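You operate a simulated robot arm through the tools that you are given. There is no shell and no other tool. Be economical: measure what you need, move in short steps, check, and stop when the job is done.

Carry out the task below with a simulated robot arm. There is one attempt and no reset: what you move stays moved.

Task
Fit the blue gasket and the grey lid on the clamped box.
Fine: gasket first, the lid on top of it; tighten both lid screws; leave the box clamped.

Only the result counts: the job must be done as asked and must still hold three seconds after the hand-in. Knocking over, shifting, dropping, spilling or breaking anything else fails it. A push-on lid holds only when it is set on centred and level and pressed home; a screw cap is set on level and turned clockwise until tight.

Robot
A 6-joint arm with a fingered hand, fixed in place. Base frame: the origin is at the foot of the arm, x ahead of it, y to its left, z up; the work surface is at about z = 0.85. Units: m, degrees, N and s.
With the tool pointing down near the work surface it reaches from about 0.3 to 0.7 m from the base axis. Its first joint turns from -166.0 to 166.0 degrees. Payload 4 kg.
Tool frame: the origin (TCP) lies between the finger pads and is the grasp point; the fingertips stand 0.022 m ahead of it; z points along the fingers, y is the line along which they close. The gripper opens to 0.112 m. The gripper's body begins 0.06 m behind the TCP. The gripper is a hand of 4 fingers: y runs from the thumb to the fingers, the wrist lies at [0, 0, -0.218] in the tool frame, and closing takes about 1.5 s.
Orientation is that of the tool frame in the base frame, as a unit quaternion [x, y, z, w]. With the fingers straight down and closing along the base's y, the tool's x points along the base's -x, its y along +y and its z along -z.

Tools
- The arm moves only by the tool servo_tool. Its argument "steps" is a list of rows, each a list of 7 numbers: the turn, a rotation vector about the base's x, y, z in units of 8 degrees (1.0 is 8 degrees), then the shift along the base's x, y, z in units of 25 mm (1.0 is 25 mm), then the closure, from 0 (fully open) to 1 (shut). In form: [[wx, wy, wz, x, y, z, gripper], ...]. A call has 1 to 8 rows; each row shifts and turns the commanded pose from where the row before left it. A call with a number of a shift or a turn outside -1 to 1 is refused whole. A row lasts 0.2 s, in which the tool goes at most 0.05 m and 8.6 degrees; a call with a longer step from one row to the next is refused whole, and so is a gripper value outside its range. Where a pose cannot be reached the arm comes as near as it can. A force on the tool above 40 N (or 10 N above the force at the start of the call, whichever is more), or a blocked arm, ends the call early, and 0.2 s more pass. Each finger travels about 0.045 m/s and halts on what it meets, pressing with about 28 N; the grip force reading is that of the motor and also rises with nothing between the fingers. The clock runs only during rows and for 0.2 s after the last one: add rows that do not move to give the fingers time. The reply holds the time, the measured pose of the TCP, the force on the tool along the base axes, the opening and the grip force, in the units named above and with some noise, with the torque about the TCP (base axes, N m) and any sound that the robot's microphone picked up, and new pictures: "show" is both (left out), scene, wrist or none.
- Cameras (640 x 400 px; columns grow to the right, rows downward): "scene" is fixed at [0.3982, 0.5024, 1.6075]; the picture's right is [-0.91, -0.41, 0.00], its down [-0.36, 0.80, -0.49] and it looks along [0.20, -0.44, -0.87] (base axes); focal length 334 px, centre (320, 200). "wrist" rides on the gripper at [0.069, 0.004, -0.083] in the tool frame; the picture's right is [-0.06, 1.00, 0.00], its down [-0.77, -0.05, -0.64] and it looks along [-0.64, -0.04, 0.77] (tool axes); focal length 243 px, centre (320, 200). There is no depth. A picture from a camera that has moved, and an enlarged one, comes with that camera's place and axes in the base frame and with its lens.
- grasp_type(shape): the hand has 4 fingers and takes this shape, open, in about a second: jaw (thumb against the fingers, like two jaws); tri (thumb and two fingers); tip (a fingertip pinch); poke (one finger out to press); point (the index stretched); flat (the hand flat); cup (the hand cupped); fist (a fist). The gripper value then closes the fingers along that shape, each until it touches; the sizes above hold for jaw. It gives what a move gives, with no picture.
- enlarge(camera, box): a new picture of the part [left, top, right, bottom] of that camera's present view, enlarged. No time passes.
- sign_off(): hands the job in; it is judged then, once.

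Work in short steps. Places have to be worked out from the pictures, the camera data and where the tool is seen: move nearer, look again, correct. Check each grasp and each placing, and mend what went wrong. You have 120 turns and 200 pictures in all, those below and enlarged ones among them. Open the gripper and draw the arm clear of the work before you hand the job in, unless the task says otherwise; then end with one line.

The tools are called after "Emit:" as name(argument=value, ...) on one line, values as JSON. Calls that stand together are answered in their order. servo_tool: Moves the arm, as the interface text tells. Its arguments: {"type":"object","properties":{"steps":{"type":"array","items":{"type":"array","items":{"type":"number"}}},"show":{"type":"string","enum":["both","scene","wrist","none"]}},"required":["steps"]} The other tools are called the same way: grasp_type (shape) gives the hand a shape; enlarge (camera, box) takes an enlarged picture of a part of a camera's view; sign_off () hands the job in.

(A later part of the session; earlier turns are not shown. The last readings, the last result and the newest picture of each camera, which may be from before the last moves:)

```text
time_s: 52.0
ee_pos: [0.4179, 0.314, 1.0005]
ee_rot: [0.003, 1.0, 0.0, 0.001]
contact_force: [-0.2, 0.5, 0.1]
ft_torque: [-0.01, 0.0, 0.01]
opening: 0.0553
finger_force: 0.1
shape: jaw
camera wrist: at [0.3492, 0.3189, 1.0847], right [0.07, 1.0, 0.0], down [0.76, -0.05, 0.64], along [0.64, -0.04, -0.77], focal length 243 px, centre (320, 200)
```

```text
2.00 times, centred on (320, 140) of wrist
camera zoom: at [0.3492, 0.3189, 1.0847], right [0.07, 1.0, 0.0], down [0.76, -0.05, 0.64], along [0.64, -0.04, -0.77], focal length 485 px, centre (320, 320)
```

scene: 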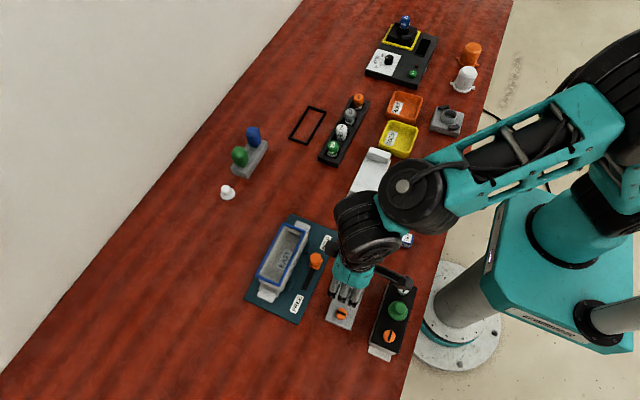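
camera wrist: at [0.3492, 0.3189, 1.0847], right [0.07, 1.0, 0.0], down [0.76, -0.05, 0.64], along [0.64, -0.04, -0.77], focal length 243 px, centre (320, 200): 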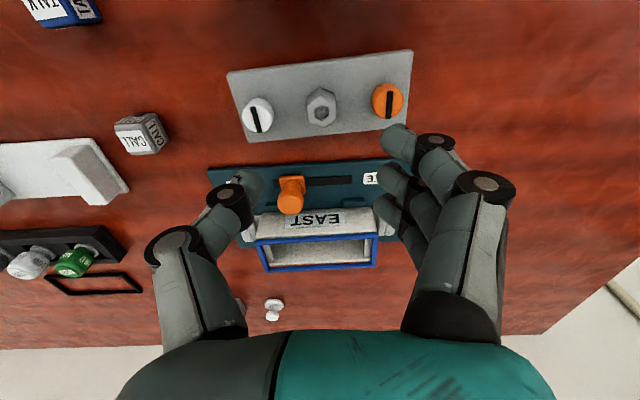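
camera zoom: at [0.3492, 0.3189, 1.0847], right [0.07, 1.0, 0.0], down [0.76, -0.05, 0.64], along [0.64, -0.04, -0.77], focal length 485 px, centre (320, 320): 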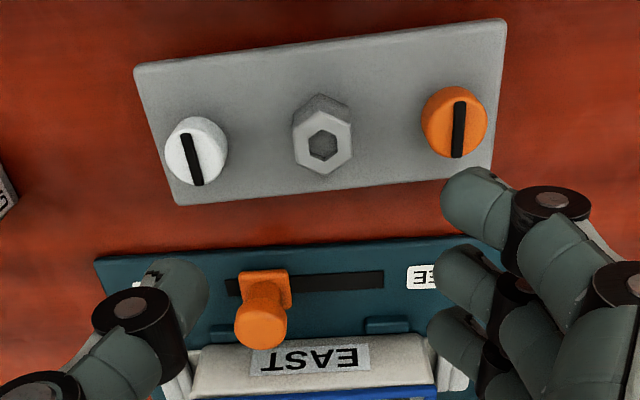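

The gasket must go about 5–6 mm towards -x. I'll rotate the hand -90° again so the three fingers line up along the +x bar, with the thumb inside the opening, and look first.

Emit:
servo_tool(steps=[[0, 0, -0.9375, 0.6, 0, 0, 0.6], [0, 0, -0.9375, 0.6, 0, 0, 0.7], [0, 0, -0.9375, 0.6, 0, 0, 0.75], [0, 0, -0.9375, 0.6, 0, 0, 0.75], [0, 0, -0.9375, 0.6, 0, 0, 0.75], [0, 0, -0.9375, 0.6, 0, 0, 0.75], [0, 0, -0.9375, 0.6, 0, 0, 0.75], [0, 0, -0.9375, 0.6, 0, 0, 0.75]], show="none")

Emit:
servo_tool(steps=[[0, 0, -0.9375, 0.6, 0, 0, 0.75], [0, 0, -0.9375, 0.6, 0, 0, 0.75], [0, 0, -0.9375, 0.6, 0, 0, 0.75], [0, 0, -0.9375, 0.6, 0, 0, 0.75], [0, 0, 0, 0.2, -0.2, -0.9, 0.75], [0, 0, 0, 0, 0, -0.8, 0.75], [0, 0, 0, 0, 0, 0, 0.75]], show="none")

Emit:
enlarge(camera="wrist", box=[160, 0, 480, 260])

Emit:
enlarge(camera="scene", box=[240, 200, 340, 300])

```text
time_s: 53.8
ee_pos: [0.5377, 0.3172, 1.0002]
ee_rot: [0.504, 0.864, -0.001, 0.001]
contact_force: [-0.4, 0.6, -0.6]
ft_torque: [0.01, 0.01, 0.03]
opening: 0.0286
finger_force: 0.0
shape: jaw
```

```text
time_s: 55.4
ee_pos: [0.6034, 0.3098, 0.9567]
ee_rot: [0.709, 0.705, 0.0, -0.001]
contact_force: [-0.5, -0.1, -0.5]
ft_torque: [-0.02, 0.0, -0.01]
opening: 0.0284
finger_force: 0.0
shape: jaw
```

```text
1.54 times, centred on (320, 130) of wrist
camera zoom: at [0.6073, 0.3789, 1.0415], right [1.0, -0.07, 0.0], down [-0.05, -0.76, 0.64], along [-0.04, -0.64, -0.77], focal length 373 px, centre (320, 308)
```

zoom: 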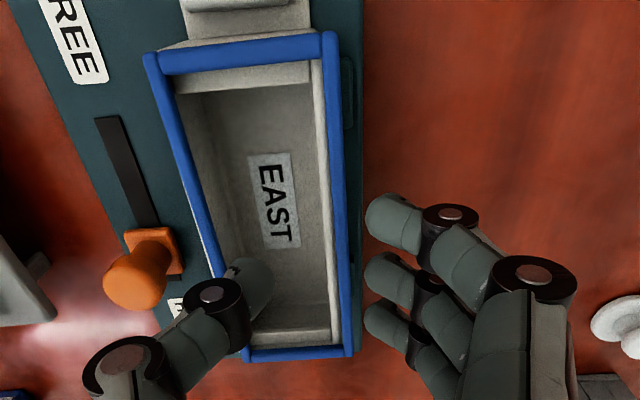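

```text
4.00 times, centred on (290, 250) of scene
camera zoom: at [0.3982, 0.5024, 1.6075], right [-0.91, -0.41, 0.0], down [-0.36, 0.8, -0.49], along [0.2, -0.44, -0.87], focal length 1337 px, centre (440, 0)
```

zoom: 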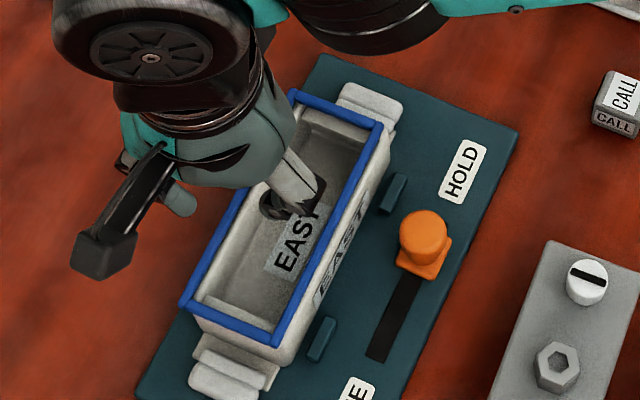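

The thumb is over the opening and the three fingers are outside the +x bar. I lower to gasket height and push -x.

Emit:
servo_tool(steps=[[0, 0, 0, 0, 0, -0.7, 0.75], [0, 0, 0, 0, 0, -0.57, 0.75], [0, 0, 0, 0, 0, 0, 0.75], [0, 0, 0, -0.12, 0, 0, 0.75], [0, 0, 0, -0.12, 0, 0, 0.75], [0, 0, 0, 0, 0, 0, 0.75]], show="none")

Emit:
enlarge(camera="wrist", box=[160, 0, 480, 260])

Emit:
enlarge(camera="scene", box=[240, 200, 340, 300])

```text
time_s: 56.8
ee_pos: [0.5962, 0.3112, 0.927]
ee_rot: [0.71, 0.704, 0.001, 0.0]
contact_force: [1.2, -0.2, 0.9]
ft_torque: [0.0, -0.03, -0.03]
opening: 0.0286
finger_force: 0.0
shape: jaw
```

```text
1.54 times, centred on (320, 130) of wrist
camera zoom: at [0.6011, 0.3787, 1.0102], right [1.0, -0.07, 0.0], down [-0.05, -0.76, 0.64], along [-0.04, -0.64, -0.77], focal length 373 px, centre (320, 308)
```

zoom: 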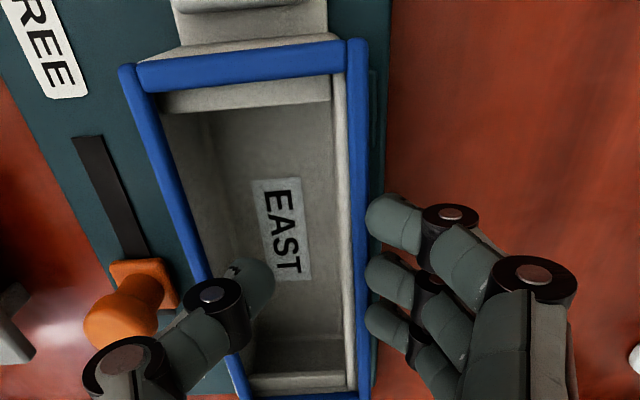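

```text
4.00 times, centred on (290, 250) of scene
camera zoom: at [0.3982, 0.5024, 1.6075], right [-0.91, -0.41, 0.0], down [-0.36, 0.8, -0.49], along [0.2, -0.44, -0.87], focal length 1337 px, centre (440, 0)
```

zoom: 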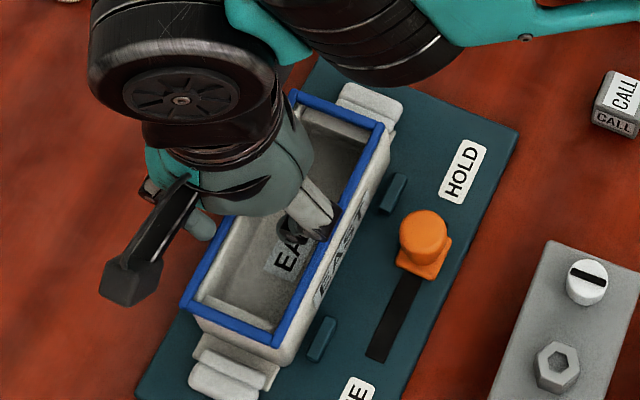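

The fingers are just touching. I push another 4.5 mm.

Emit:
servo_tool(steps=[[0, 0, 0, -0.09, 0, 0, 0.75], [0, 0, 0, -0.09, 0, 0, 0.75], [0, 0, 0, 0, 0, 0, 0.75]], show="none")

Emit:
enlarge(camera="wrist", box=[160, 0, 480, 260])

Emit:
enlarge(camera="scene", box=[240, 200, 340, 300])

```text
time_s: 57.6
ee_pos: [0.5921, 0.3106, 0.9268]
ee_rot: [0.709, 0.705, 0.0, -0.001]
contact_force: [1.2, -0.2, 0.6]
ft_torque: [-0.01, 0.0, 0.01]
opening: 0.0288
finger_force: 0.1
shape: jaw
```

```text
1.54 times, centred on (320, 130) of wrist
camera zoom: at [0.5975, 0.3791, 1.0105], right [1.0, -0.07, 0.0], down [-0.05, -0.76, 0.64], along [-0.04, -0.64, -0.77], focal length 373 px, centre (320, 308)
```

zoom: 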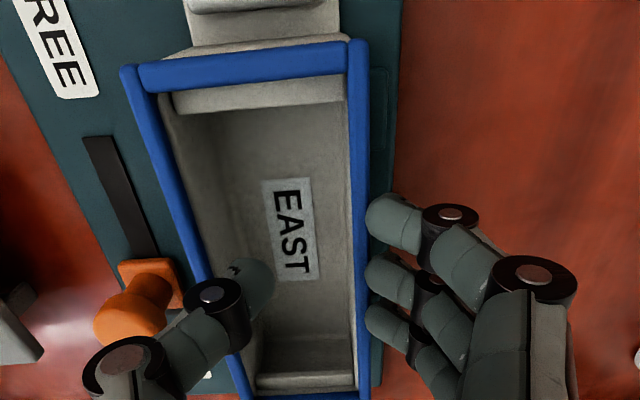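

```text
4.00 times, centred on (290, 250) of scene
camera zoom: at [0.3982, 0.5024, 1.6075], right [-0.91, -0.41, 0.0], down [-0.36, 0.8, -0.49], along [0.2, -0.44, -0.87], focal length 1337 px, centre (440, 0)
```

zoom: 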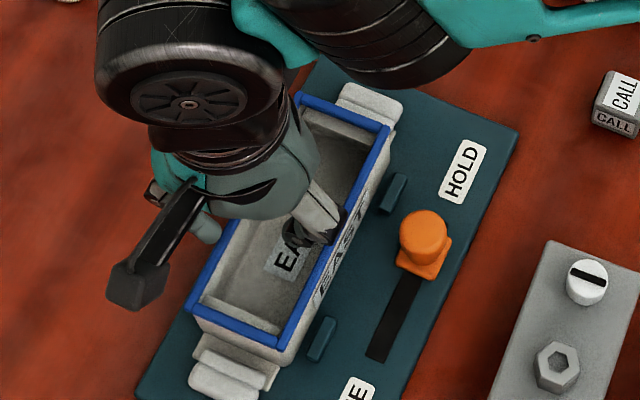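

By the wrist view the gasket is centred within about 0.6 mm, and it is square. I back off +x and lift away for a clear check.

Emit:
servo_tool(steps=[[0, 0, 0, 0.16, 0, 0, 0.75], [0, 0, 0, 0, 0, 0.6, 0.75], [0, 0, 0, 0, 0, 1, 0.75], [0, 0, 0, 0, 0, 1, 0.75], [0, 0, 0, 0, 1, 1, 0.75], [0, 0, 0, 0, 1, 0, 0.75], [0, 0, 0, 0, 0, 0, 0.75]], show="none")

Emit:
enlarge(camera="wrist", box=[160, 0, 480, 260])

Emit:
enlarge(camera="scene", box=[240, 200, 340, 300])

```text
time_s: 59.2
ee_pos: [0.5917, 0.3599, 1.0168]
ee_rot: [0.709, 0.705, 0.0, 0.0]
contact_force: [0.5, 0.0, 0.8]
ft_torque: [0.01, 0.01, -0.02]
opening: 0.0283
finger_force: 0.0
shape: jaw
out of reach, approached as far as the arm can: row 6
```

```text
1.54 times, centred on (320, 130) of wrist
camera zoom: at [0.5967, 0.4269, 1.1007], right [1.0, -0.07, 0.0], down [-0.05, -0.76, 0.64], along [-0.05, -0.64, -0.77], focal length 373 px, centre (320, 308)
```

zoom: 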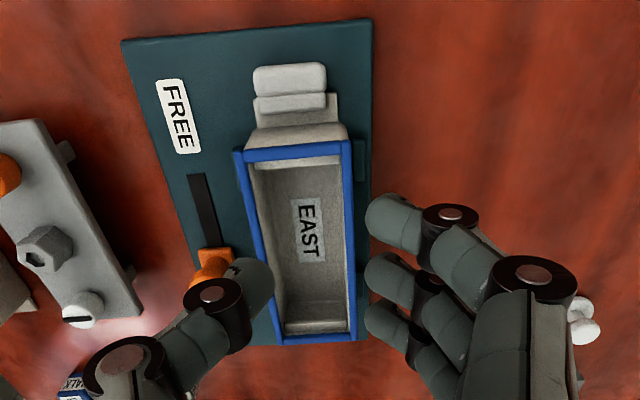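

```text
4.00 times, centred on (290, 250) of scene
camera zoom: at [0.3982, 0.5024, 1.6075], right [-0.91, -0.41, 0.0], down [-0.36, 0.8, -0.49], along [0.2, -0.44, -0.87], focal length 1337 px, centre (440, 0)
```

zoom: 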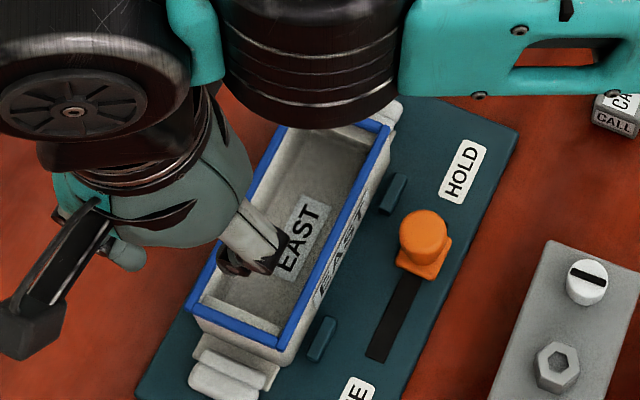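

The gasket is well placed. The lid is visible from its side here, so I enlarge to see what's under it.

Emit:
enlarge(camera="wrist", box=[160, 60, 260, 230])

Emit:
enlarge(camera="wrist", box=[260, 70, 360, 240])

```text
2.35 times, centred on (210, 145) of wrist
camera zoom: at [0.5967, 0.4269, 1.1007], right [1.0, -0.07, 0.0], down [-0.05, -0.76, 0.64], along [-0.05, -0.64, -0.77], focal length 571 px, centre (579, 329)
```

zoom: 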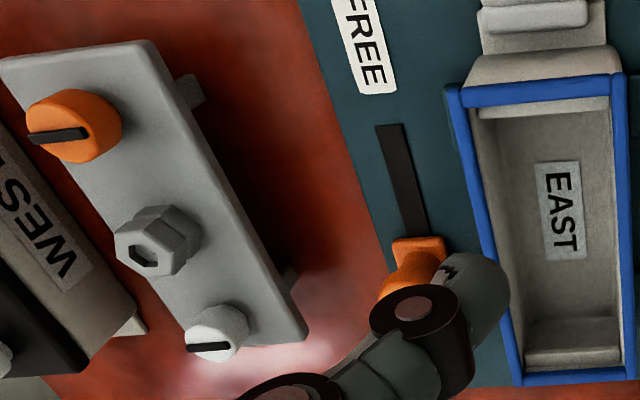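

```text
2.35 times, centred on (310, 155) of wrist
camera zoom: at [0.5967, 0.4269, 1.1007], right [1.0, -0.07, 0.0], down [-0.05, -0.76, 0.64], along [-0.05, -0.64, -0.77], focal length 571 px, centre (344, 306)
```

zoom: 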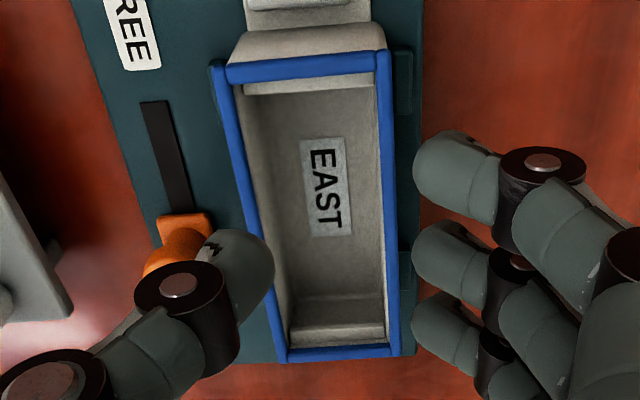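

The lid has short legs near its ends and inset from its edges, so a level lid will drop inside the box easily. It was the pitch that dragged the gasket. I return above the lid, now yawed about +3°, and try the fingertip-pinch shape.

Emit:
servo_tool(steps=[[0, 0, 0.969, -0.593, -0.147, 0.1, 0.4], [0, 0, 0.969, -0.593, -0.147, 0.1, 0.4], [0, 0, 0.969, -0.593, -0.147, 0, 0.4], [0, 0, 0.969, -0.593, -0.147, 0, 0.4], [0, 0, 0.969, -0.593, -0.147, 0, 0.4], [0, 0, 0.969, -0.593, -0.147, 0, 0.4], [0, 0, 0.969, -0.593, -0.147, 0, 0.4], [0, 0, 0.969, -0.593, -0.147, 0, 0.4]], show="none")

Emit:
servo_tool(steps=[[0, 0, 0.969, -0.593, -0.147, 0, 0.4], [0, 0, 0.969, -0.593, -0.147, 0, 0.4], [0, 0, 0.969, -0.593, -0.147, 0, 0.4], [0, 0, 0.969, -0.593, -0.147, 0, 0.4], [0, 0, 0, 0, 0, 0, 0.4]], show="none")

Emit:
grasp_type(shape="tip")

Emit:
servo_tool(steps=[[0, 0, 0, 0, 0, -0.2, 0.3], [0, 0, 0, 0, 0, 0, 0.3], [0, 0, 0, 0, 0, 0, 0.3]], show="wrist")

```text
time_s: 61.0
ee_pos: [0.4729, 0.3273, 1.0207]
ee_rot: [0.244, 0.97, 0.0, 0.0]
contact_force: [0.4, 0.4, 0.3]
ft_torque: [0.01, 0.01, -0.01]
opening: 0.0666
finger_force: 0.1
shape: jaw
```

```text
time_s: 62.2
ee_pos: [0.4148, 0.3122, 1.0226]
ee_rot: [-0.024, 1.0, 0.0, 0.0]
contact_force: [-0.2, -0.3, 0.1]
ft_torque: [-0.01, 0.01, 0.0]
opening: 0.0665
finger_force: 0.0
shape: jaw
```

```text
time_s: 63.1
ee_pos: [0.4148, 0.3115, 1.0212]
ee_rot: [-0.022, 1.0, 0.0, 0.0]
contact_force: [-0.4, -0.7, -0.1]
ft_torque: [-0.01, 0.01, 0.0]
opening: 0.1118
finger_force: 0.0
shape: tip
```

```text
time_s: 63.9
ee_pos: [0.4149, 0.3133, 1.017]
ee_rot: [-0.023, 1.0, 0.001, -0.001]
contact_force: [0.3, 0.0, 1.2]
ft_torque: [0.03, 0.01, -0.01]
opening: 0.0789
finger_force: 0.1
shape: tip
camera wrist: at [0.3452, 0.3132, 1.1012], right [0.02, 1.0, 0.0], down [0.77, -0.01, 0.64], along [0.64, -0.01, -0.77], focal length 243 px, centre (320, 200)
```

wrist: 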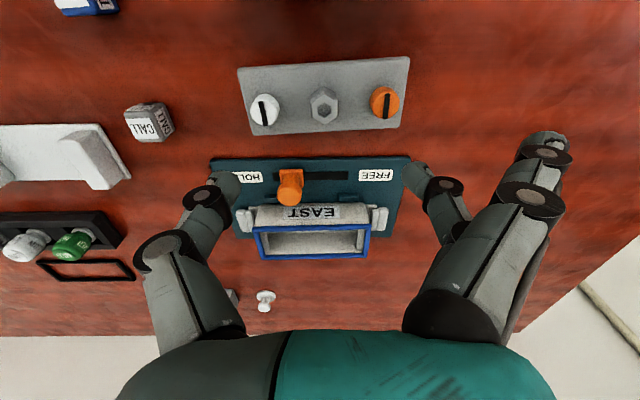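

The tip shape gives a clean thumb–middle-finger pinch with the others folded out. I descend over the knob with about 34 mm opening.

Emit:
servo_tool(steps=[[0, 0, 0, -0.1, 0.06, -0.9, 0.5], [0, 0, 0, 0, 0, -0.9, 0.7], [0, 0, 0, 0, 0, -0.8, 0.7], [0, 0, 0, 0, 0, -0.8, 0.7], [0, 0, 0, 0, 0, 0, 0.7], [0, 0, 0, 0, 0, 0, 0.7]], show="wrist")

Emit:
enlarge(camera="wrist", box=[160, 60, 480, 260])

```text
time_s: 65.3
ee_pos: [0.4136, 0.3175, 0.9308]
ee_rot: [-0.022, 1.0, 0.001, 0.0]
contact_force: [0.0, 0.8, 0.5]
ft_torque: [0.01, -0.02, 0.03]
opening: 0.034
finger_force: 0.0
shape: tip
camera wrist: at [0.3445, 0.3175, 1.0152], right [0.02, 1.0, 0.0], down [0.77, -0.01, 0.64], along [0.64, -0.01, -0.77], focal length 243 px, centre (320, 200)
```

wrist: 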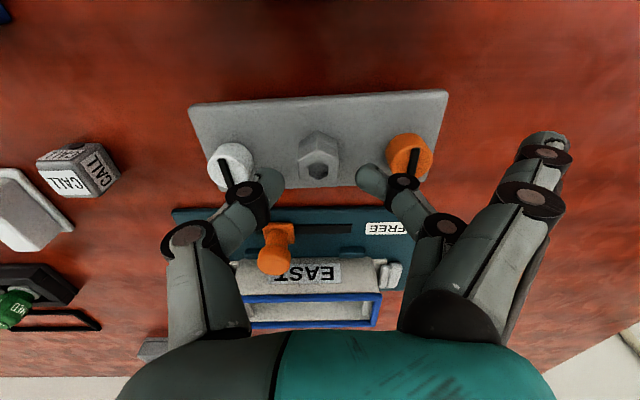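

```text
2.00 times, centred on (320, 160) of wrist
camera zoom: at [0.3445, 0.3175, 1.0152], right [0.02, 1.0, 0.0], down [0.77, -0.01, 0.64], along [0.64, -0.01, -0.77], focal length 485 px, centre (320, 280)
```

zoom: 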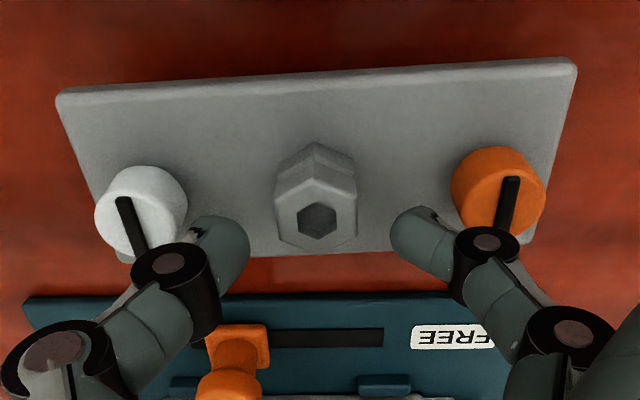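

The knob is aligned in x, with a 1 mm fix in y. I descend to z≈0.909 and close.

Emit:
servo_tool(steps=[[0, 0, 0, 0, -0.05, -0.5, 0.72], [0, 0, 0, 0, 0, -0.38, 0.74], [0, 0, 0, 0, 0, 0, 0.8], [0, 0, 0, 0, 0, 0, 0.85], [0, 0, 0, 0, 0, 0, 0.9], [0, 0, 0, 0, 0, 0, 0.9], [0, 0, 0, 0, 0, 0, 0.9]], show="none")

Emit:
enlarge(camera="wrist", box=[160, 60, 480, 260])

```text
time_s: 66.9
ee_pos: [0.4137, 0.3144, 0.9093]
ee_rot: [-0.023, 1.0, 0.0, -0.001]
contact_force: [0.1, 1.0, -0.3]
ft_torque: [0.01, 0.01, -0.03]
opening: 0.0176
finger_force: 28.0
shape: tip
```

```text
2.00 times, centred on (320, 160) of wrist
camera zoom: at [0.3442, 0.3145, 0.9933], right [0.02, 1.0, 0.0], down [0.77, -0.01, 0.64], along [0.64, -0.01, -0.77], focal length 485 px, centre (320, 280)
```

zoom: 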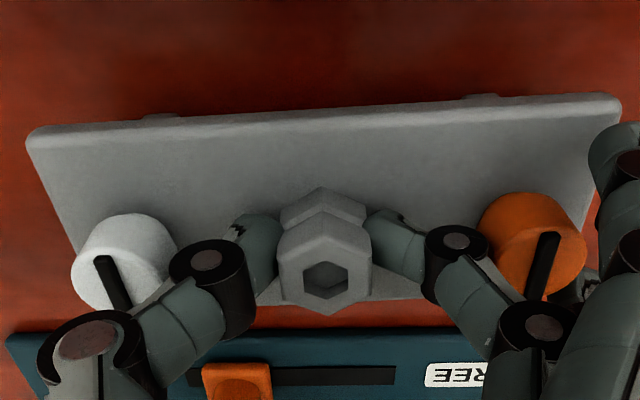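

Clean symmetric grip on the hex flats (17.6 mm, 28 N). Lifting.

Emit:
servo_tool(steps=[[0, 0, 0, 0, 0, 0.2, 0.9], [0, 0, 0, 0, 0, 0.4, 0.9], [0, 0, 0, 0, 0, 0.8, 0.9], [0, 0, 0, 0, 0, 0.8, 0.9], [0, 0, 0, 0, 0, 0.8, 0.9], [0, 0, 0, 0, 0, 0, 0.9]], show="none")

Emit:
enlarge(camera="wrist", box=[160, 60, 480, 260])

Emit:
enlarge(camera="scene", box=[290, 220, 410, 340])

```text
time_s: 68.3
ee_pos: [0.4141, 0.3152, 0.9852]
ee_rot: [-0.023, 1.0, -0.001, 0.0]
contact_force: [-0.9, -0.6, -0.6]
ft_torque: [0.02, 0.0, 0.01]
opening: 0.0177
finger_force: 27.9
shape: tip
```

```text
2.00 times, centred on (320, 160) of wrist
camera zoom: at [0.3446, 0.3152, 1.0687], right [0.02, 1.0, 0.0], down [0.77, -0.01, 0.64], along [0.64, -0.01, -0.77], focal length 485 px, centre (320, 280)
```

zoom: 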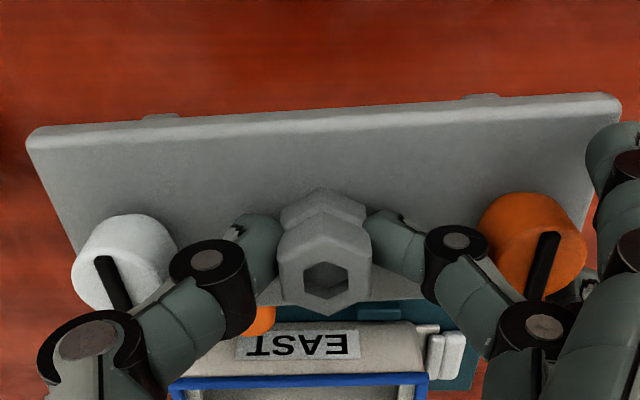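

```text
3.33 times, centred on (350, 280) of scene
camera zoom: at [0.3982, 0.5024, 1.6075], right [-0.91, -0.41, 0.0], down [-0.36, 0.8, -0.49], along [0.2, -0.44, -0.87], focal length 1114 px, centre (220, -67)
```

zoom: 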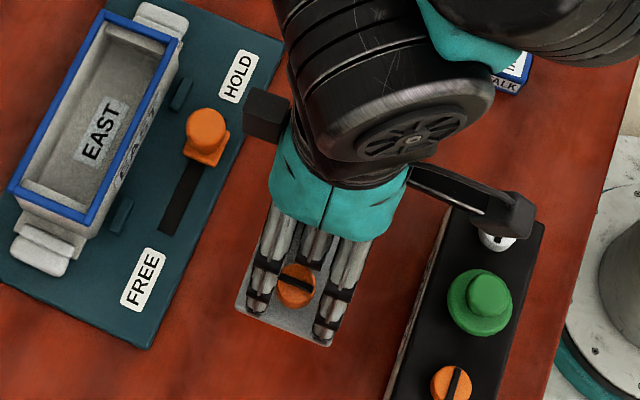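

The lid is level in the hand, exactly as at rest. I carry it over the box, removing the 2.8° yaw.

Emit:
servo_tool(steps=[[0, 0, -0.05, 0.6, -0.07, 0.2, 0.9], [0, 0, -0.05, 0.83, -0.07, 0, 0.9], [0, 0, -0.05, 0.83, -0.07, 0, 0.9], [0, 0, -0.05, 0.83, -0.07, 0, 0.9], [0, 0, -0.05, 0.83, -0.07, 0, 0.9], [0, 0, -0.05, 0.83, -0.07, 0, 0.9], [0, 0, -0.05, 0.83, -0.07, 0, 0.9], [0, 0, 0, 0.83, -0.08, 0, 0.9]], show="none")

Emit:
servo_tool(steps=[[0, 0, 0, 0, 0, 0, 0.9], [0, 0, 0, 0, 0, 0, 0.9]], show="none")

Emit:
enlarge(camera="wrist", box=[160, 60, 480, 260])

Emit:
enlarge(camera="scene", box=[240, 200, 340, 300])

```text
time_s: 70.1
ee_pos: [0.5753, 0.2987, 0.988]
ee_rot: [0.002, 1.0, 0.0, 0.001]
contact_force: [0.3, -0.1, -1.3]
ft_torque: [-0.02, 0.0, 0.0]
opening: 0.0175
finger_force: 27.1
shape: tip
```

```text
time_s: 70.7
ee_pos: [0.5748, 0.2981, 0.9881]
ee_rot: [0.001, 1.0, 0.0, 0.0]
contact_force: [-0.1, 0.3, -0.6]
ft_torque: [0.01, -0.03, -0.04]
opening: 0.0177
finger_force: 28.3
shape: tip
```

```text
2.00 times, centred on (320, 160) of wrist
camera zoom: at [0.5056, 0.3018, 1.0721], right [0.07, 1.0, 0.0], down [0.76, -0.05, 0.64], along [0.64, -0.04, -0.77], focal length 485 px, centre (320, 280)
```

zoom: 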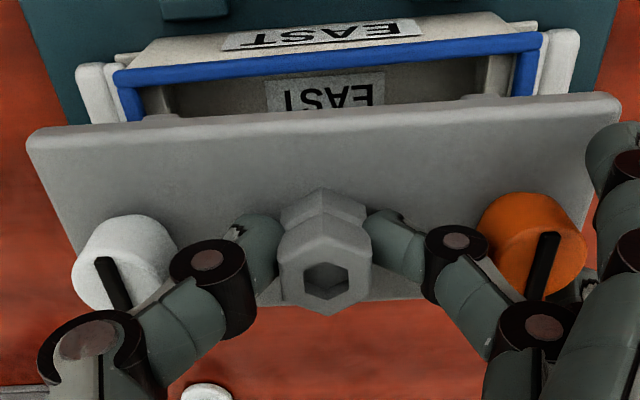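

```text
4.00 times, centred on (290, 250) of scene
camera zoom: at [0.3982, 0.5024, 1.6075], right [-0.91, -0.41, 0.0], down [-0.36, 0.8, -0.49], along [0.2, -0.44, -0.87], focal length 1337 px, centre (440, 0)
```

zoom: 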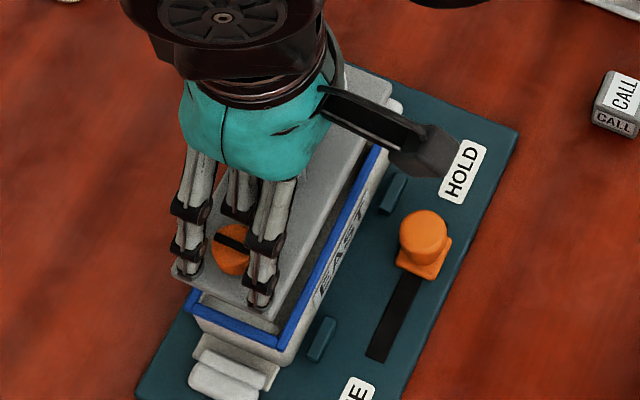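

Both views say shift +2 mm in y and +0.5 mm in x. I apply that and lower until the legs are just above the gasket.

Emit:
servo_tool(steps=[[0, 0, 0, 0.02, 0.08, -0.3, 0.9], [0, 0, 0, 0, 0, -0.4, 0.9], [0, 0, 0, 0, 0, 0, 0.9]], show="none")

Emit:
enlarge(camera="wrist", box=[160, 60, 480, 260])

Emit:
enlarge(camera="scene", box=[240, 200, 340, 300])

```text
time_s: 71.5
ee_pos: [0.5748, 0.3005, 0.9705]
ee_rot: [0.003, 1.0, 0.0, 0.0]
contact_force: [0.0, -0.1, -1.0]
ft_torque: [0.01, 0.02, 0.01]
opening: 0.0176
finger_force: 28.5
shape: tip
```

```text
2.00 times, centred on (320, 160) of wrist
camera zoom: at [0.5046, 0.3041, 1.0556], right [0.07, 1.0, 0.0], down [0.76, -0.05, 0.64], along [0.64, -0.04, -0.77], focal length 485 px, centre (320, 280)
```

zoom: 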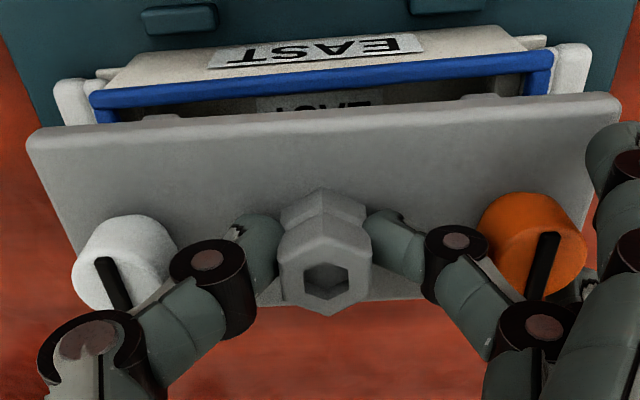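

```text
4.00 times, centred on (290, 250) of scene
camera zoom: at [0.3982, 0.5024, 1.6075], right [-0.91, -0.41, 0.0], down [-0.36, 0.8, -0.49], along [0.2, -0.44, -0.87], focal length 1337 px, centre (440, 0)
```

zoom: 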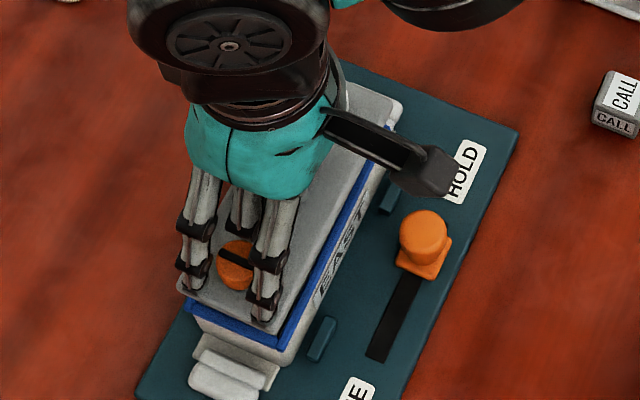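

Aligned. I shift +1 mm in x and lower the legs into the opening, watching the force.

Emit:
servo_tool(steps=[[0, 0, 0, 0.04, 0, -0.2, 0.9], [0, 0, 0, 0, 0, -0.2, 0.9], [0, 0, 0, 0, 0, -0.2, 0.9], [0, 0, 0, 0, 0, -0.2, 0.9], [0, 0, 0, 0, 0, 0, 0.9]], show="none")

Emit:
enlarge(camera="wrist", box=[160, 60, 480, 260])

Emit:
enlarge(camera="scene", box=[240, 200, 340, 300])

```text
time_s: 72.7
ee_pos: [0.575, 0.3013, 0.9521]
ee_rot: [0.001, 1.0, 0.0, 0.0]
contact_force: [-0.4, 0.4, -1.4]
ft_torque: [0.0, -0.01, 0.02]
opening: 0.0177
finger_force: 28.4
shape: tip
```

```text
2.00 times, centred on (320, 160) of wrist
camera zoom: at [0.5062, 0.3051, 1.0359], right [0.07, 1.0, 0.0], down [0.77, -0.05, 0.64], along [0.64, -0.04, -0.77], focal length 485 px, centre (320, 280)
```

zoom: 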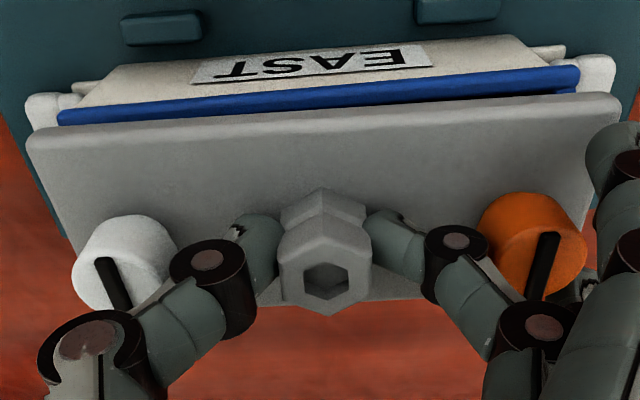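

```text
4.00 times, centred on (290, 250) of scene
camera zoom: at [0.3982, 0.5024, 1.6075], right [-0.91, -0.41, 0.0], down [-0.36, 0.8, -0.49], along [0.2, -0.44, -0.87], focal length 1337 px, centre (440, 0)
```

zoom: 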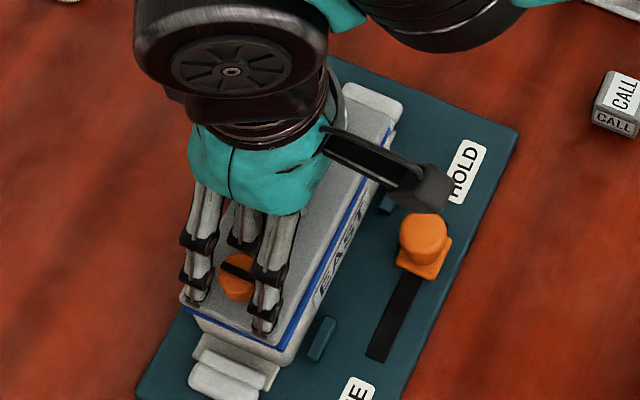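

No contact, and the gasket is undisturbed. I keep going down in 2 mm steps to seat it.

Emit:
servo_tool(steps=[[0, 0, 0, 0, 0, -0.16, 0.9], [0, 0, 0, 0, 0, -0.12, 0.9], [0, 0, 0, 0, 0, -0.1, 0.9], [0, 0, 0, 0, 0, -0.08, 0.9], [0, 0, 0, 0, 0, 0, 0.9]], show="none")

Emit:
enlarge(camera="wrist", box=[160, 60, 480, 260])

Emit:
enlarge(camera="scene", box=[240, 200, 340, 300])

```text
time_s: 73.9
ee_pos: [0.5749, 0.3008, 0.9387]
ee_rot: [0.001, 1.0, 0.001, 0.001]
contact_force: [0.5, 0.2, 3.8]
ft_torque: [0.05, 0.01, 0.01]
opening: 0.0175
finger_force: 27.8
shape: tip
```

```text
2.00 times, centred on (320, 160) of wrist
camera zoom: at [0.5051, 0.3049, 1.0243], right [0.07, 1.0, 0.0], down [0.76, -0.05, 0.64], along [0.64, -0.04, -0.77], focal length 485 px, centre (320, 280)
```

zoom: 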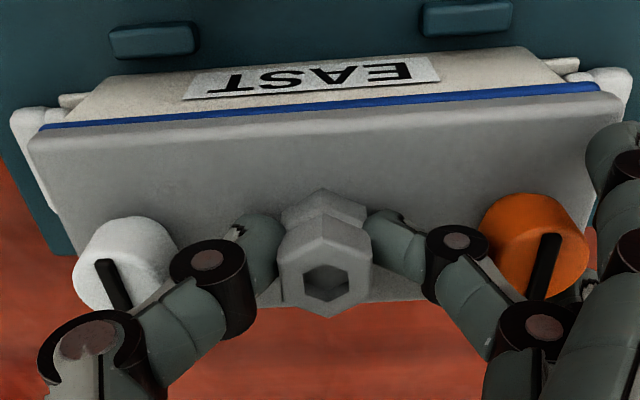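

```text
4.00 times, centred on (290, 250) of scene
camera zoom: at [0.3982, 0.5024, 1.6075], right [-0.91, -0.41, 0.0], down [-0.36, 0.8, -0.49], along [0.2, -0.44, -0.87], focal length 1337 px, centre (440, 0)
```

zoom: 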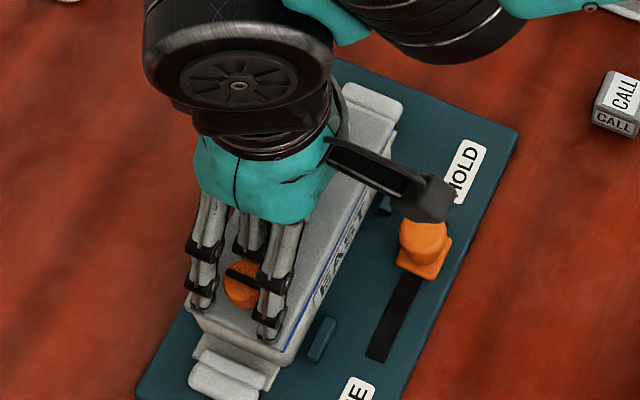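

First contact is at z=0.9387, right where the lid should seat on the gasket. I press gently to seat it.

Emit:
servo_tool(steps=[[0, 0, 0, 0, 0, -0.06, 0.9], [0, 0, 0, 0, 0, -0.06, 0.9], [0, 0, 0, 0, 0, 0, 0.9]], show="none")

```text
time_s: 74.7
ee_pos: [0.5752, 0.3, 0.9384]
ee_rot: [0.001, 1.0, 0.002, 0.001]
contact_force: [-2.1, -0.9, 19.8]
ft_torque: [0.02, 0.01, 0.07]
opening: 0.0182
finger_force: 28.0
shape: tip
```

It's firmly seated (20 N, no motion, balanced torque). I relax, release, and lift off for a check.

Emit:
servo_tool(steps=[[0, 0, 0, 0, 0, 0.1, 0.86], [0, 0, 0, 0, 0, 0, 0.8], [0, 0, 0, 0, 0, 0, 0.74], [0, 0, 0, 0, 0, 0, 0.7], [0, 0, 0, 0, 0, 0.4, 0.7], [0, 0, 0, 0, 0, 1, 0.7], [0, 0, 0, 0, 0, 1, 0.7], [0, 0, 0, -0.5, 0, 0.5, 0.7]], show="wrist")

Emit:
enlarge(camera="wrist", box=[180, 60, 460, 240])

Emit:
enlarge(camera="scene", box=[240, 200, 340, 300])

```text
time_s: 76.5
ee_pos: [0.5624, 0.3026, 1.0132]
ee_rot: [0.002, 1.0, 0.0, 0.0]
contact_force: [-0.1, 0.6, -0.1]
ft_torque: [0.01, 0.0, -0.01]
opening: 0.0329
finger_force: 0.1
shape: tip
camera wrist: at [0.4936, 0.3056, 1.0971], right [0.07, 1.0, 0.0], down [0.77, -0.05, 0.64], along [0.64, -0.04, -0.77], focal length 243 px, centre (320, 200)
```

wrist: 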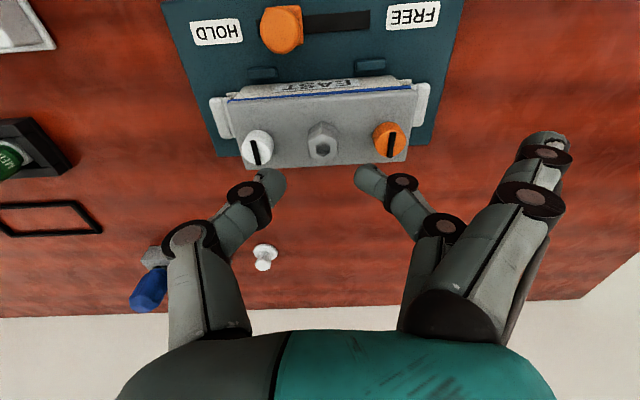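

```text
2.22 times, centred on (320, 150) of wrist
camera zoom: at [0.4936, 0.3056, 1.0971], right [0.07, 1.0, 0.0], down [0.77, -0.05, 0.64], along [0.64, -0.04, -0.77], focal length 539 px, centre (320, 311)
```

zoom: 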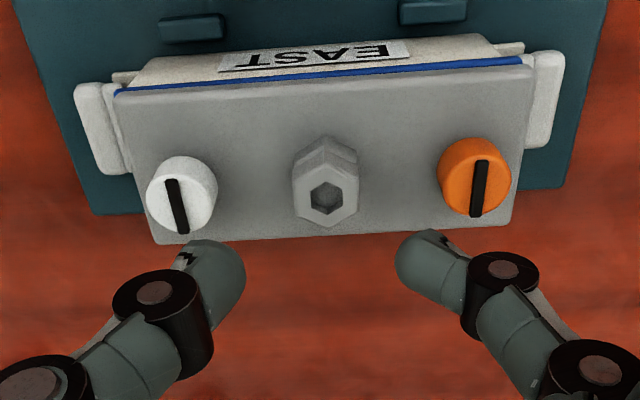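

```text
4.00 times, centred on (290, 250) of scene
camera zoom: at [0.3982, 0.5024, 1.6075], right [-0.91, -0.41, 0.0], down [-0.36, 0.8, -0.49], along [0.2, -0.44, -0.87], focal length 1337 px, centre (440, 0)
```

zoom: 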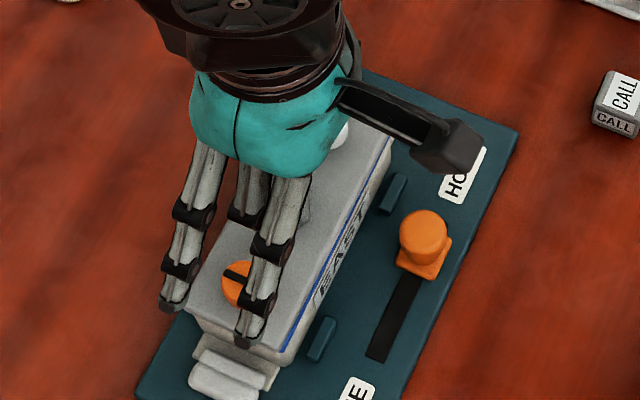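

The lid is seated flat on the gasket, with the blue line even all round. Now the screws: their heads stand about 22 mm above the lid and are about 50 mm either side of the knob. I start with orange, rotating the hand +80° at height to leave room for a clockwise turn.

Emit:
servo_tool(steps=[[0, 0, 1, 0.1, 0.3, 0, 0.5], [0, 0, 1, 0.1, 0.3, 0, 0.5], [0, 0, 1, 0.1, 0.3, 0, 0.5], [0, 0, 1, 0.1, 0.3, 0, 0.5], [0, 0, 1, 0.1, 0.3, 0, 0.5], [0, 0, 1, 0, 0.3, 0, 0.5], [0, 0, 1, 0, 0.14, 0, 0.5], [0, 0, 1, 0, 0, 0, 0.5]], show="none")

Emit:
servo_tool(steps=[[0, 0, 1, 0, 0, 0, 0.6], [0, 0, 1, 0, 0, 0, 0.6], [0, 0, 0, 0, 0, 0, 0.6]], show="both")

Emit:
enlarge(camera="wrist", box=[180, 40, 460, 240])

```text
time_s: 78.3
ee_pos: [0.5734, 0.3506, 1.0113]
ee_rot: [-0.53, 0.848, 0.0, 0.0]
contact_force: [-0.1, 0.5, 0.0]
ft_torque: [-0.01, 0.03, 0.01]
opening: 0.0552
finger_force: 0.1
shape: tip
```

```text
time_s: 79.1
ee_pos: [0.5748, 0.3481, 1.0131]
ee_rot: [-0.642, 0.767, 0.0, 0.0]
contact_force: [1.2, -0.8, -0.1]
ft_torque: [-0.01, 0.0, -0.02]
opening: 0.0454
finger_force: 0.0
shape: tip
camera wrist: at [0.5578, 0.2806, 1.0963], right [-0.97, 0.24, 0.0], down [0.18, 0.74, 0.64], along [0.15, 0.62, -0.77], focal length 243 px, centre (320, 200)
```

scene: 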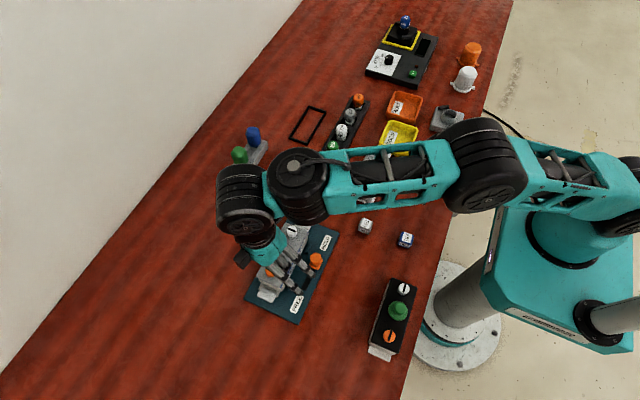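
wrist: 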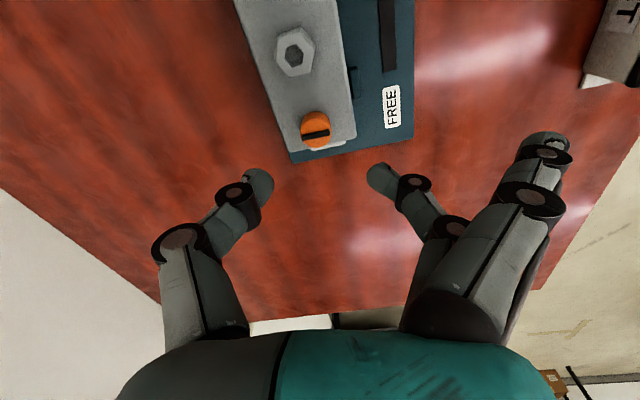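

```text
2.00 times, centred on (320, 140) of wrist
camera zoom: at [0.5578, 0.2806, 1.0963], right [-0.97, 0.24, 0.0], down [0.18, 0.74, 0.64], along [0.15, 0.62, -0.77], focal length 485 px, centre (320, 320)
```

zoom: 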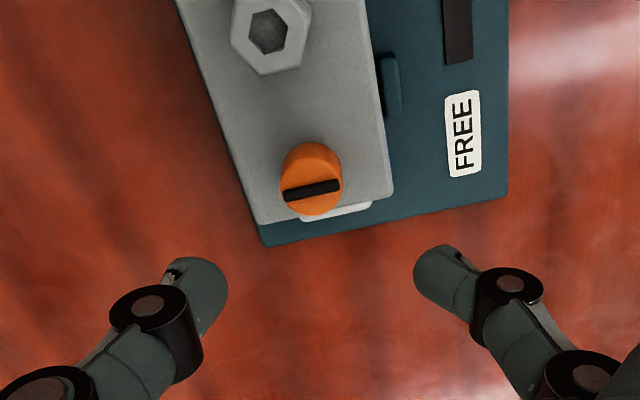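

The orange screw axis is near (0.5765, 0.351). I shift slightly and descend to just above the head.

Emit:
servo_tool(steps=[[0, 0, 0, 0.1, 0.06, -0.8, 0.6], [0, 0, 0, 0, 0, -0.8, 0.6], [0, 0, 0, 0, 0, -0.4, 0.6], [0, 0, 0, 0, 0, 0, 0.6]], show="none")

Emit:
enlarge(camera="wrist", box=[180, 40, 460, 240])

Emit:
enlarge(camera="scene", box=[240, 200, 340, 300])

```text
time_s: 80.1
ee_pos: [0.5772, 0.3528, 0.9623]
ee_rot: [-0.642, 0.767, -0.001, 0.0]
contact_force: [0.5, 0.4, -0.2]
ft_torque: [0.0, -0.02, -0.01]
opening: 0.0453
finger_force: 0.1
shape: tip
```

```text
2.00 times, centred on (320, 140) of wrist
camera zoom: at [0.5611, 0.2835, 1.0464], right [-0.97, 0.24, 0.0], down [0.18, 0.74, 0.64], along [0.15, 0.62, -0.77], focal length 485 px, centre (320, 320)
```

zoom: 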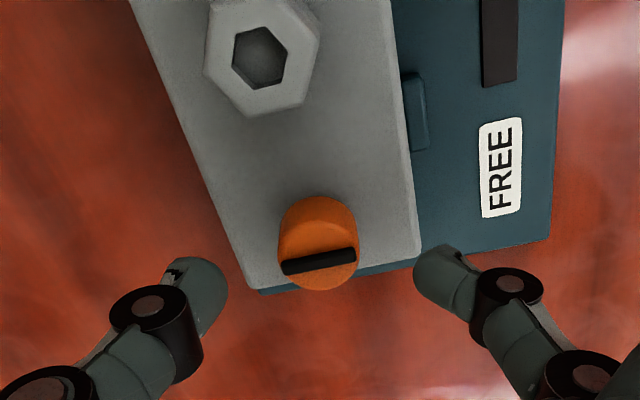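

```text
4.00 times, centred on (290, 250) of scene
camera zoom: at [0.3982, 0.5024, 1.6075], right [-0.91, -0.41, 0.0], down [-0.36, 0.8, -0.49], along [0.2, -0.44, -0.87], focal length 1337 px, centre (440, 0)
```

zoom: 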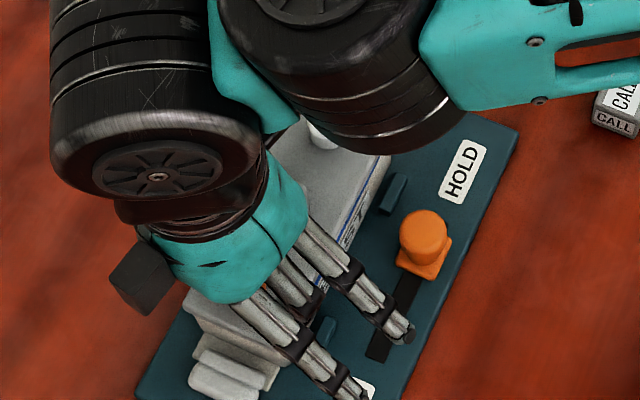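

The screw head is centred between the fingertips (head top z≈0.938). I lower to z=0.941 and close on it.

Emit:
servo_tool(steps=[[0, 0, 0, 0, -0.04, -0.45, 0.62], [0, 0, 0, 0, 0, -0.4, 0.66], [0, 0, 0, 0, 0, 0, 0.75], [0, 0, 0, 0, 0, 0, 0.85], [0, 0, 0, 0, 0, 0, 0.9], [0, 0, 0, 0, 0, 0, 0.9], [0, 0, 0, 0, 0, 0, 0.9]], show="none")

Emit:
enlarge(camera="wrist", box=[180, 40, 460, 240])

```text
time_s: 81.7
ee_pos: [0.5764, 0.3511, 0.9415]
ee_rot: [-0.642, 0.767, 0.0, 0.0]
contact_force: [-0.8, 0.6, 1.1]
ft_torque: [0.02, 0.0, -0.06]
opening: 0.0152
finger_force: 28.2
shape: tip
```

```text
2.00 times, centred on (320, 140) of wrist
camera zoom: at [0.5608, 0.2827, 1.0258], right [-0.97, 0.24, 0.0], down [0.18, 0.74, 0.64], along [0.15, 0.62, -0.77], focal length 485 px, centre (320, 320)
```

zoom: 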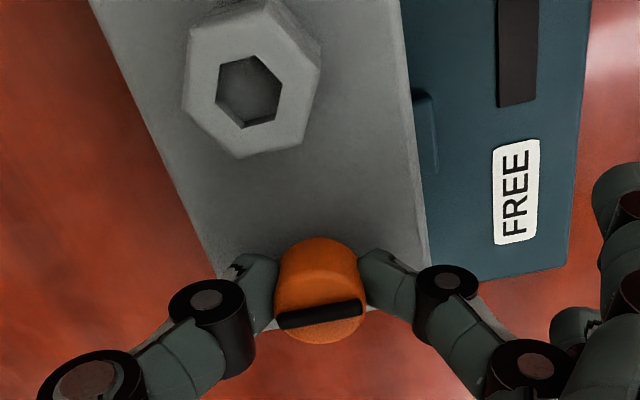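

Good grip on the orange head. I turn clockwise (negative z) 64° and watch the torque.

Emit:
servo_tool(steps=[[0, 0, -0.8, 0, 0, 0, 0.9], [0, 0, -1, 0, 0, 0, 0.9], [0, 0, -1, 0, 0, 0, 0.9], [0, 0, -1, 0, 0, 0, 0.9], [0, 0, -1, 0, 0, 0, 0.9], [0, 0, -1, 0, 0, 0, 0.9], [0, 0, -1, 0, 0, 0, 0.9], [0, 0, -1, 0, 0, 0, 0.9]], show="none")

Emit:
enlarge(camera="wrist", box=[180, 40, 460, 240])

```text
time_s: 83.5
ee_pos: [0.5766, 0.35, 0.9412]
ee_rot: [-0.15, 0.989, 0.0, 0.0]
contact_force: [0.0, 0.2, 0.3]
ft_torque: [-0.01, -0.01, 0.05]
opening: 0.0152
finger_force: 28.3
shape: tip
```

```text
2.00 times, centred on (320, 140) of wrist
camera zoom: at [0.5094, 0.3331, 1.0252], right [-0.24, 0.97, 0.0], down [0.75, 0.18, 0.64], along [0.62, 0.15, -0.77], focal length 485 px, centre (320, 320)
```

zoom: 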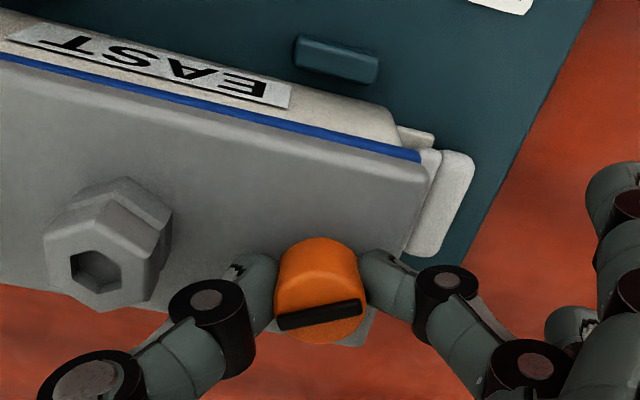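

The screw turns with the hand at low torque, and the lid stays put. I continue clockwise.

Emit:
servo_tool(steps=[[0, 0, -1, 0, 0, 0, 0.9], [0, 0, -1, 0, 0, 0, 0.9], [0, 0, -1, 0, 0, 0, 0.9], [0, 0, -1, 0, 0, 0, 0.9], [0, 0, -1, 0, 0, 0, 0.9], [0, 0, -1, 0, 0, 0, 0.9]], show="none")

Emit:
servo_tool(steps=[[0, 0, -1, 0, 0, 0, 0.9], [0, 0, -1, 0, 0, 0, 0.9], [0, 0, -1, 0, 0, 0, 0.9], [0, 0, -1, 0, 0, 0, 0.9], [0, 0, -1, 0, 0, 0, 0.9], [0, 0, -1, 0, 0, 0, 0.9]], show="none")

Emit:
enlarge(camera="wrist", box=[180, 40, 460, 240])

Emit:
enlarge(camera="scene", box=[240, 200, 340, 300])

```text
time_s: 84.9
ee_pos: [0.5779, 0.3515, 0.9392]
ee_rot: [0.265, 0.964, 0.0, 0.0]
contact_force: [-0.1, 1.7, 3.0]
ft_torque: [0.04, 0.01, 0.18]
opening: 0.0153
finger_force: 27.8
shape: tip
```

```text
time_s: 86.3
ee_pos: [0.5748, 0.3582, 0.9416]
ee_rot: [0.623, 0.782, 0.004, 0.001]
contact_force: [-3.1, 21.0, -2.9]
ft_torque: [0.32, 0.04, 0.1]
opening: 0.0079
finger_force: 28.2
shape: tip
stopped in row 6: the force on the tool passed its limit at 42 N (the readings are from after the stop); the commanded pose is now the measured one
```

```text
2.00 times, centred on (320, 140) of wrist
camera zoom: at [0.5637, 0.4251, 1.0262], right [0.99, 0.16, 0.01], down [0.12, -0.76, 0.64], along [0.11, -0.63, -0.77], focal length 485 px, centre (320, 320)
```

zoom: 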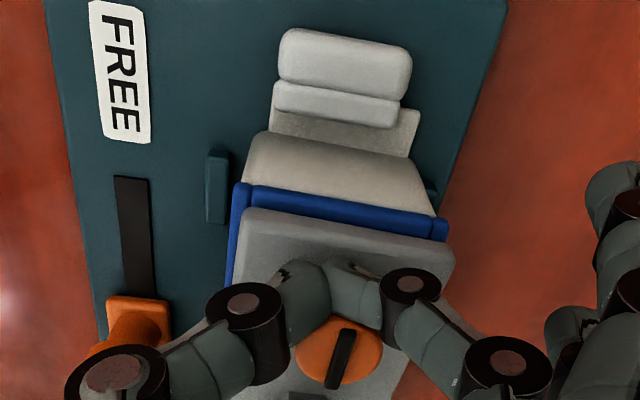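

```text
4.00 times, centred on (290, 250) of scene
camera zoom: at [0.3982, 0.5024, 1.6075], right [-0.91, -0.41, 0.0], down [-0.36, 0.8, -0.49], along [0.2, -0.44, -0.87], focal length 1337 px, centre (440, 0)
```

zoom: 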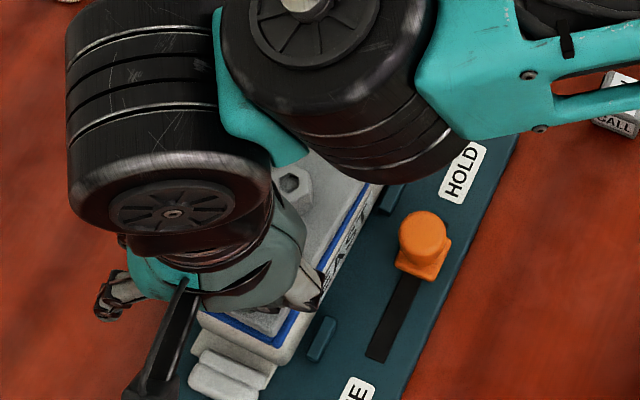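

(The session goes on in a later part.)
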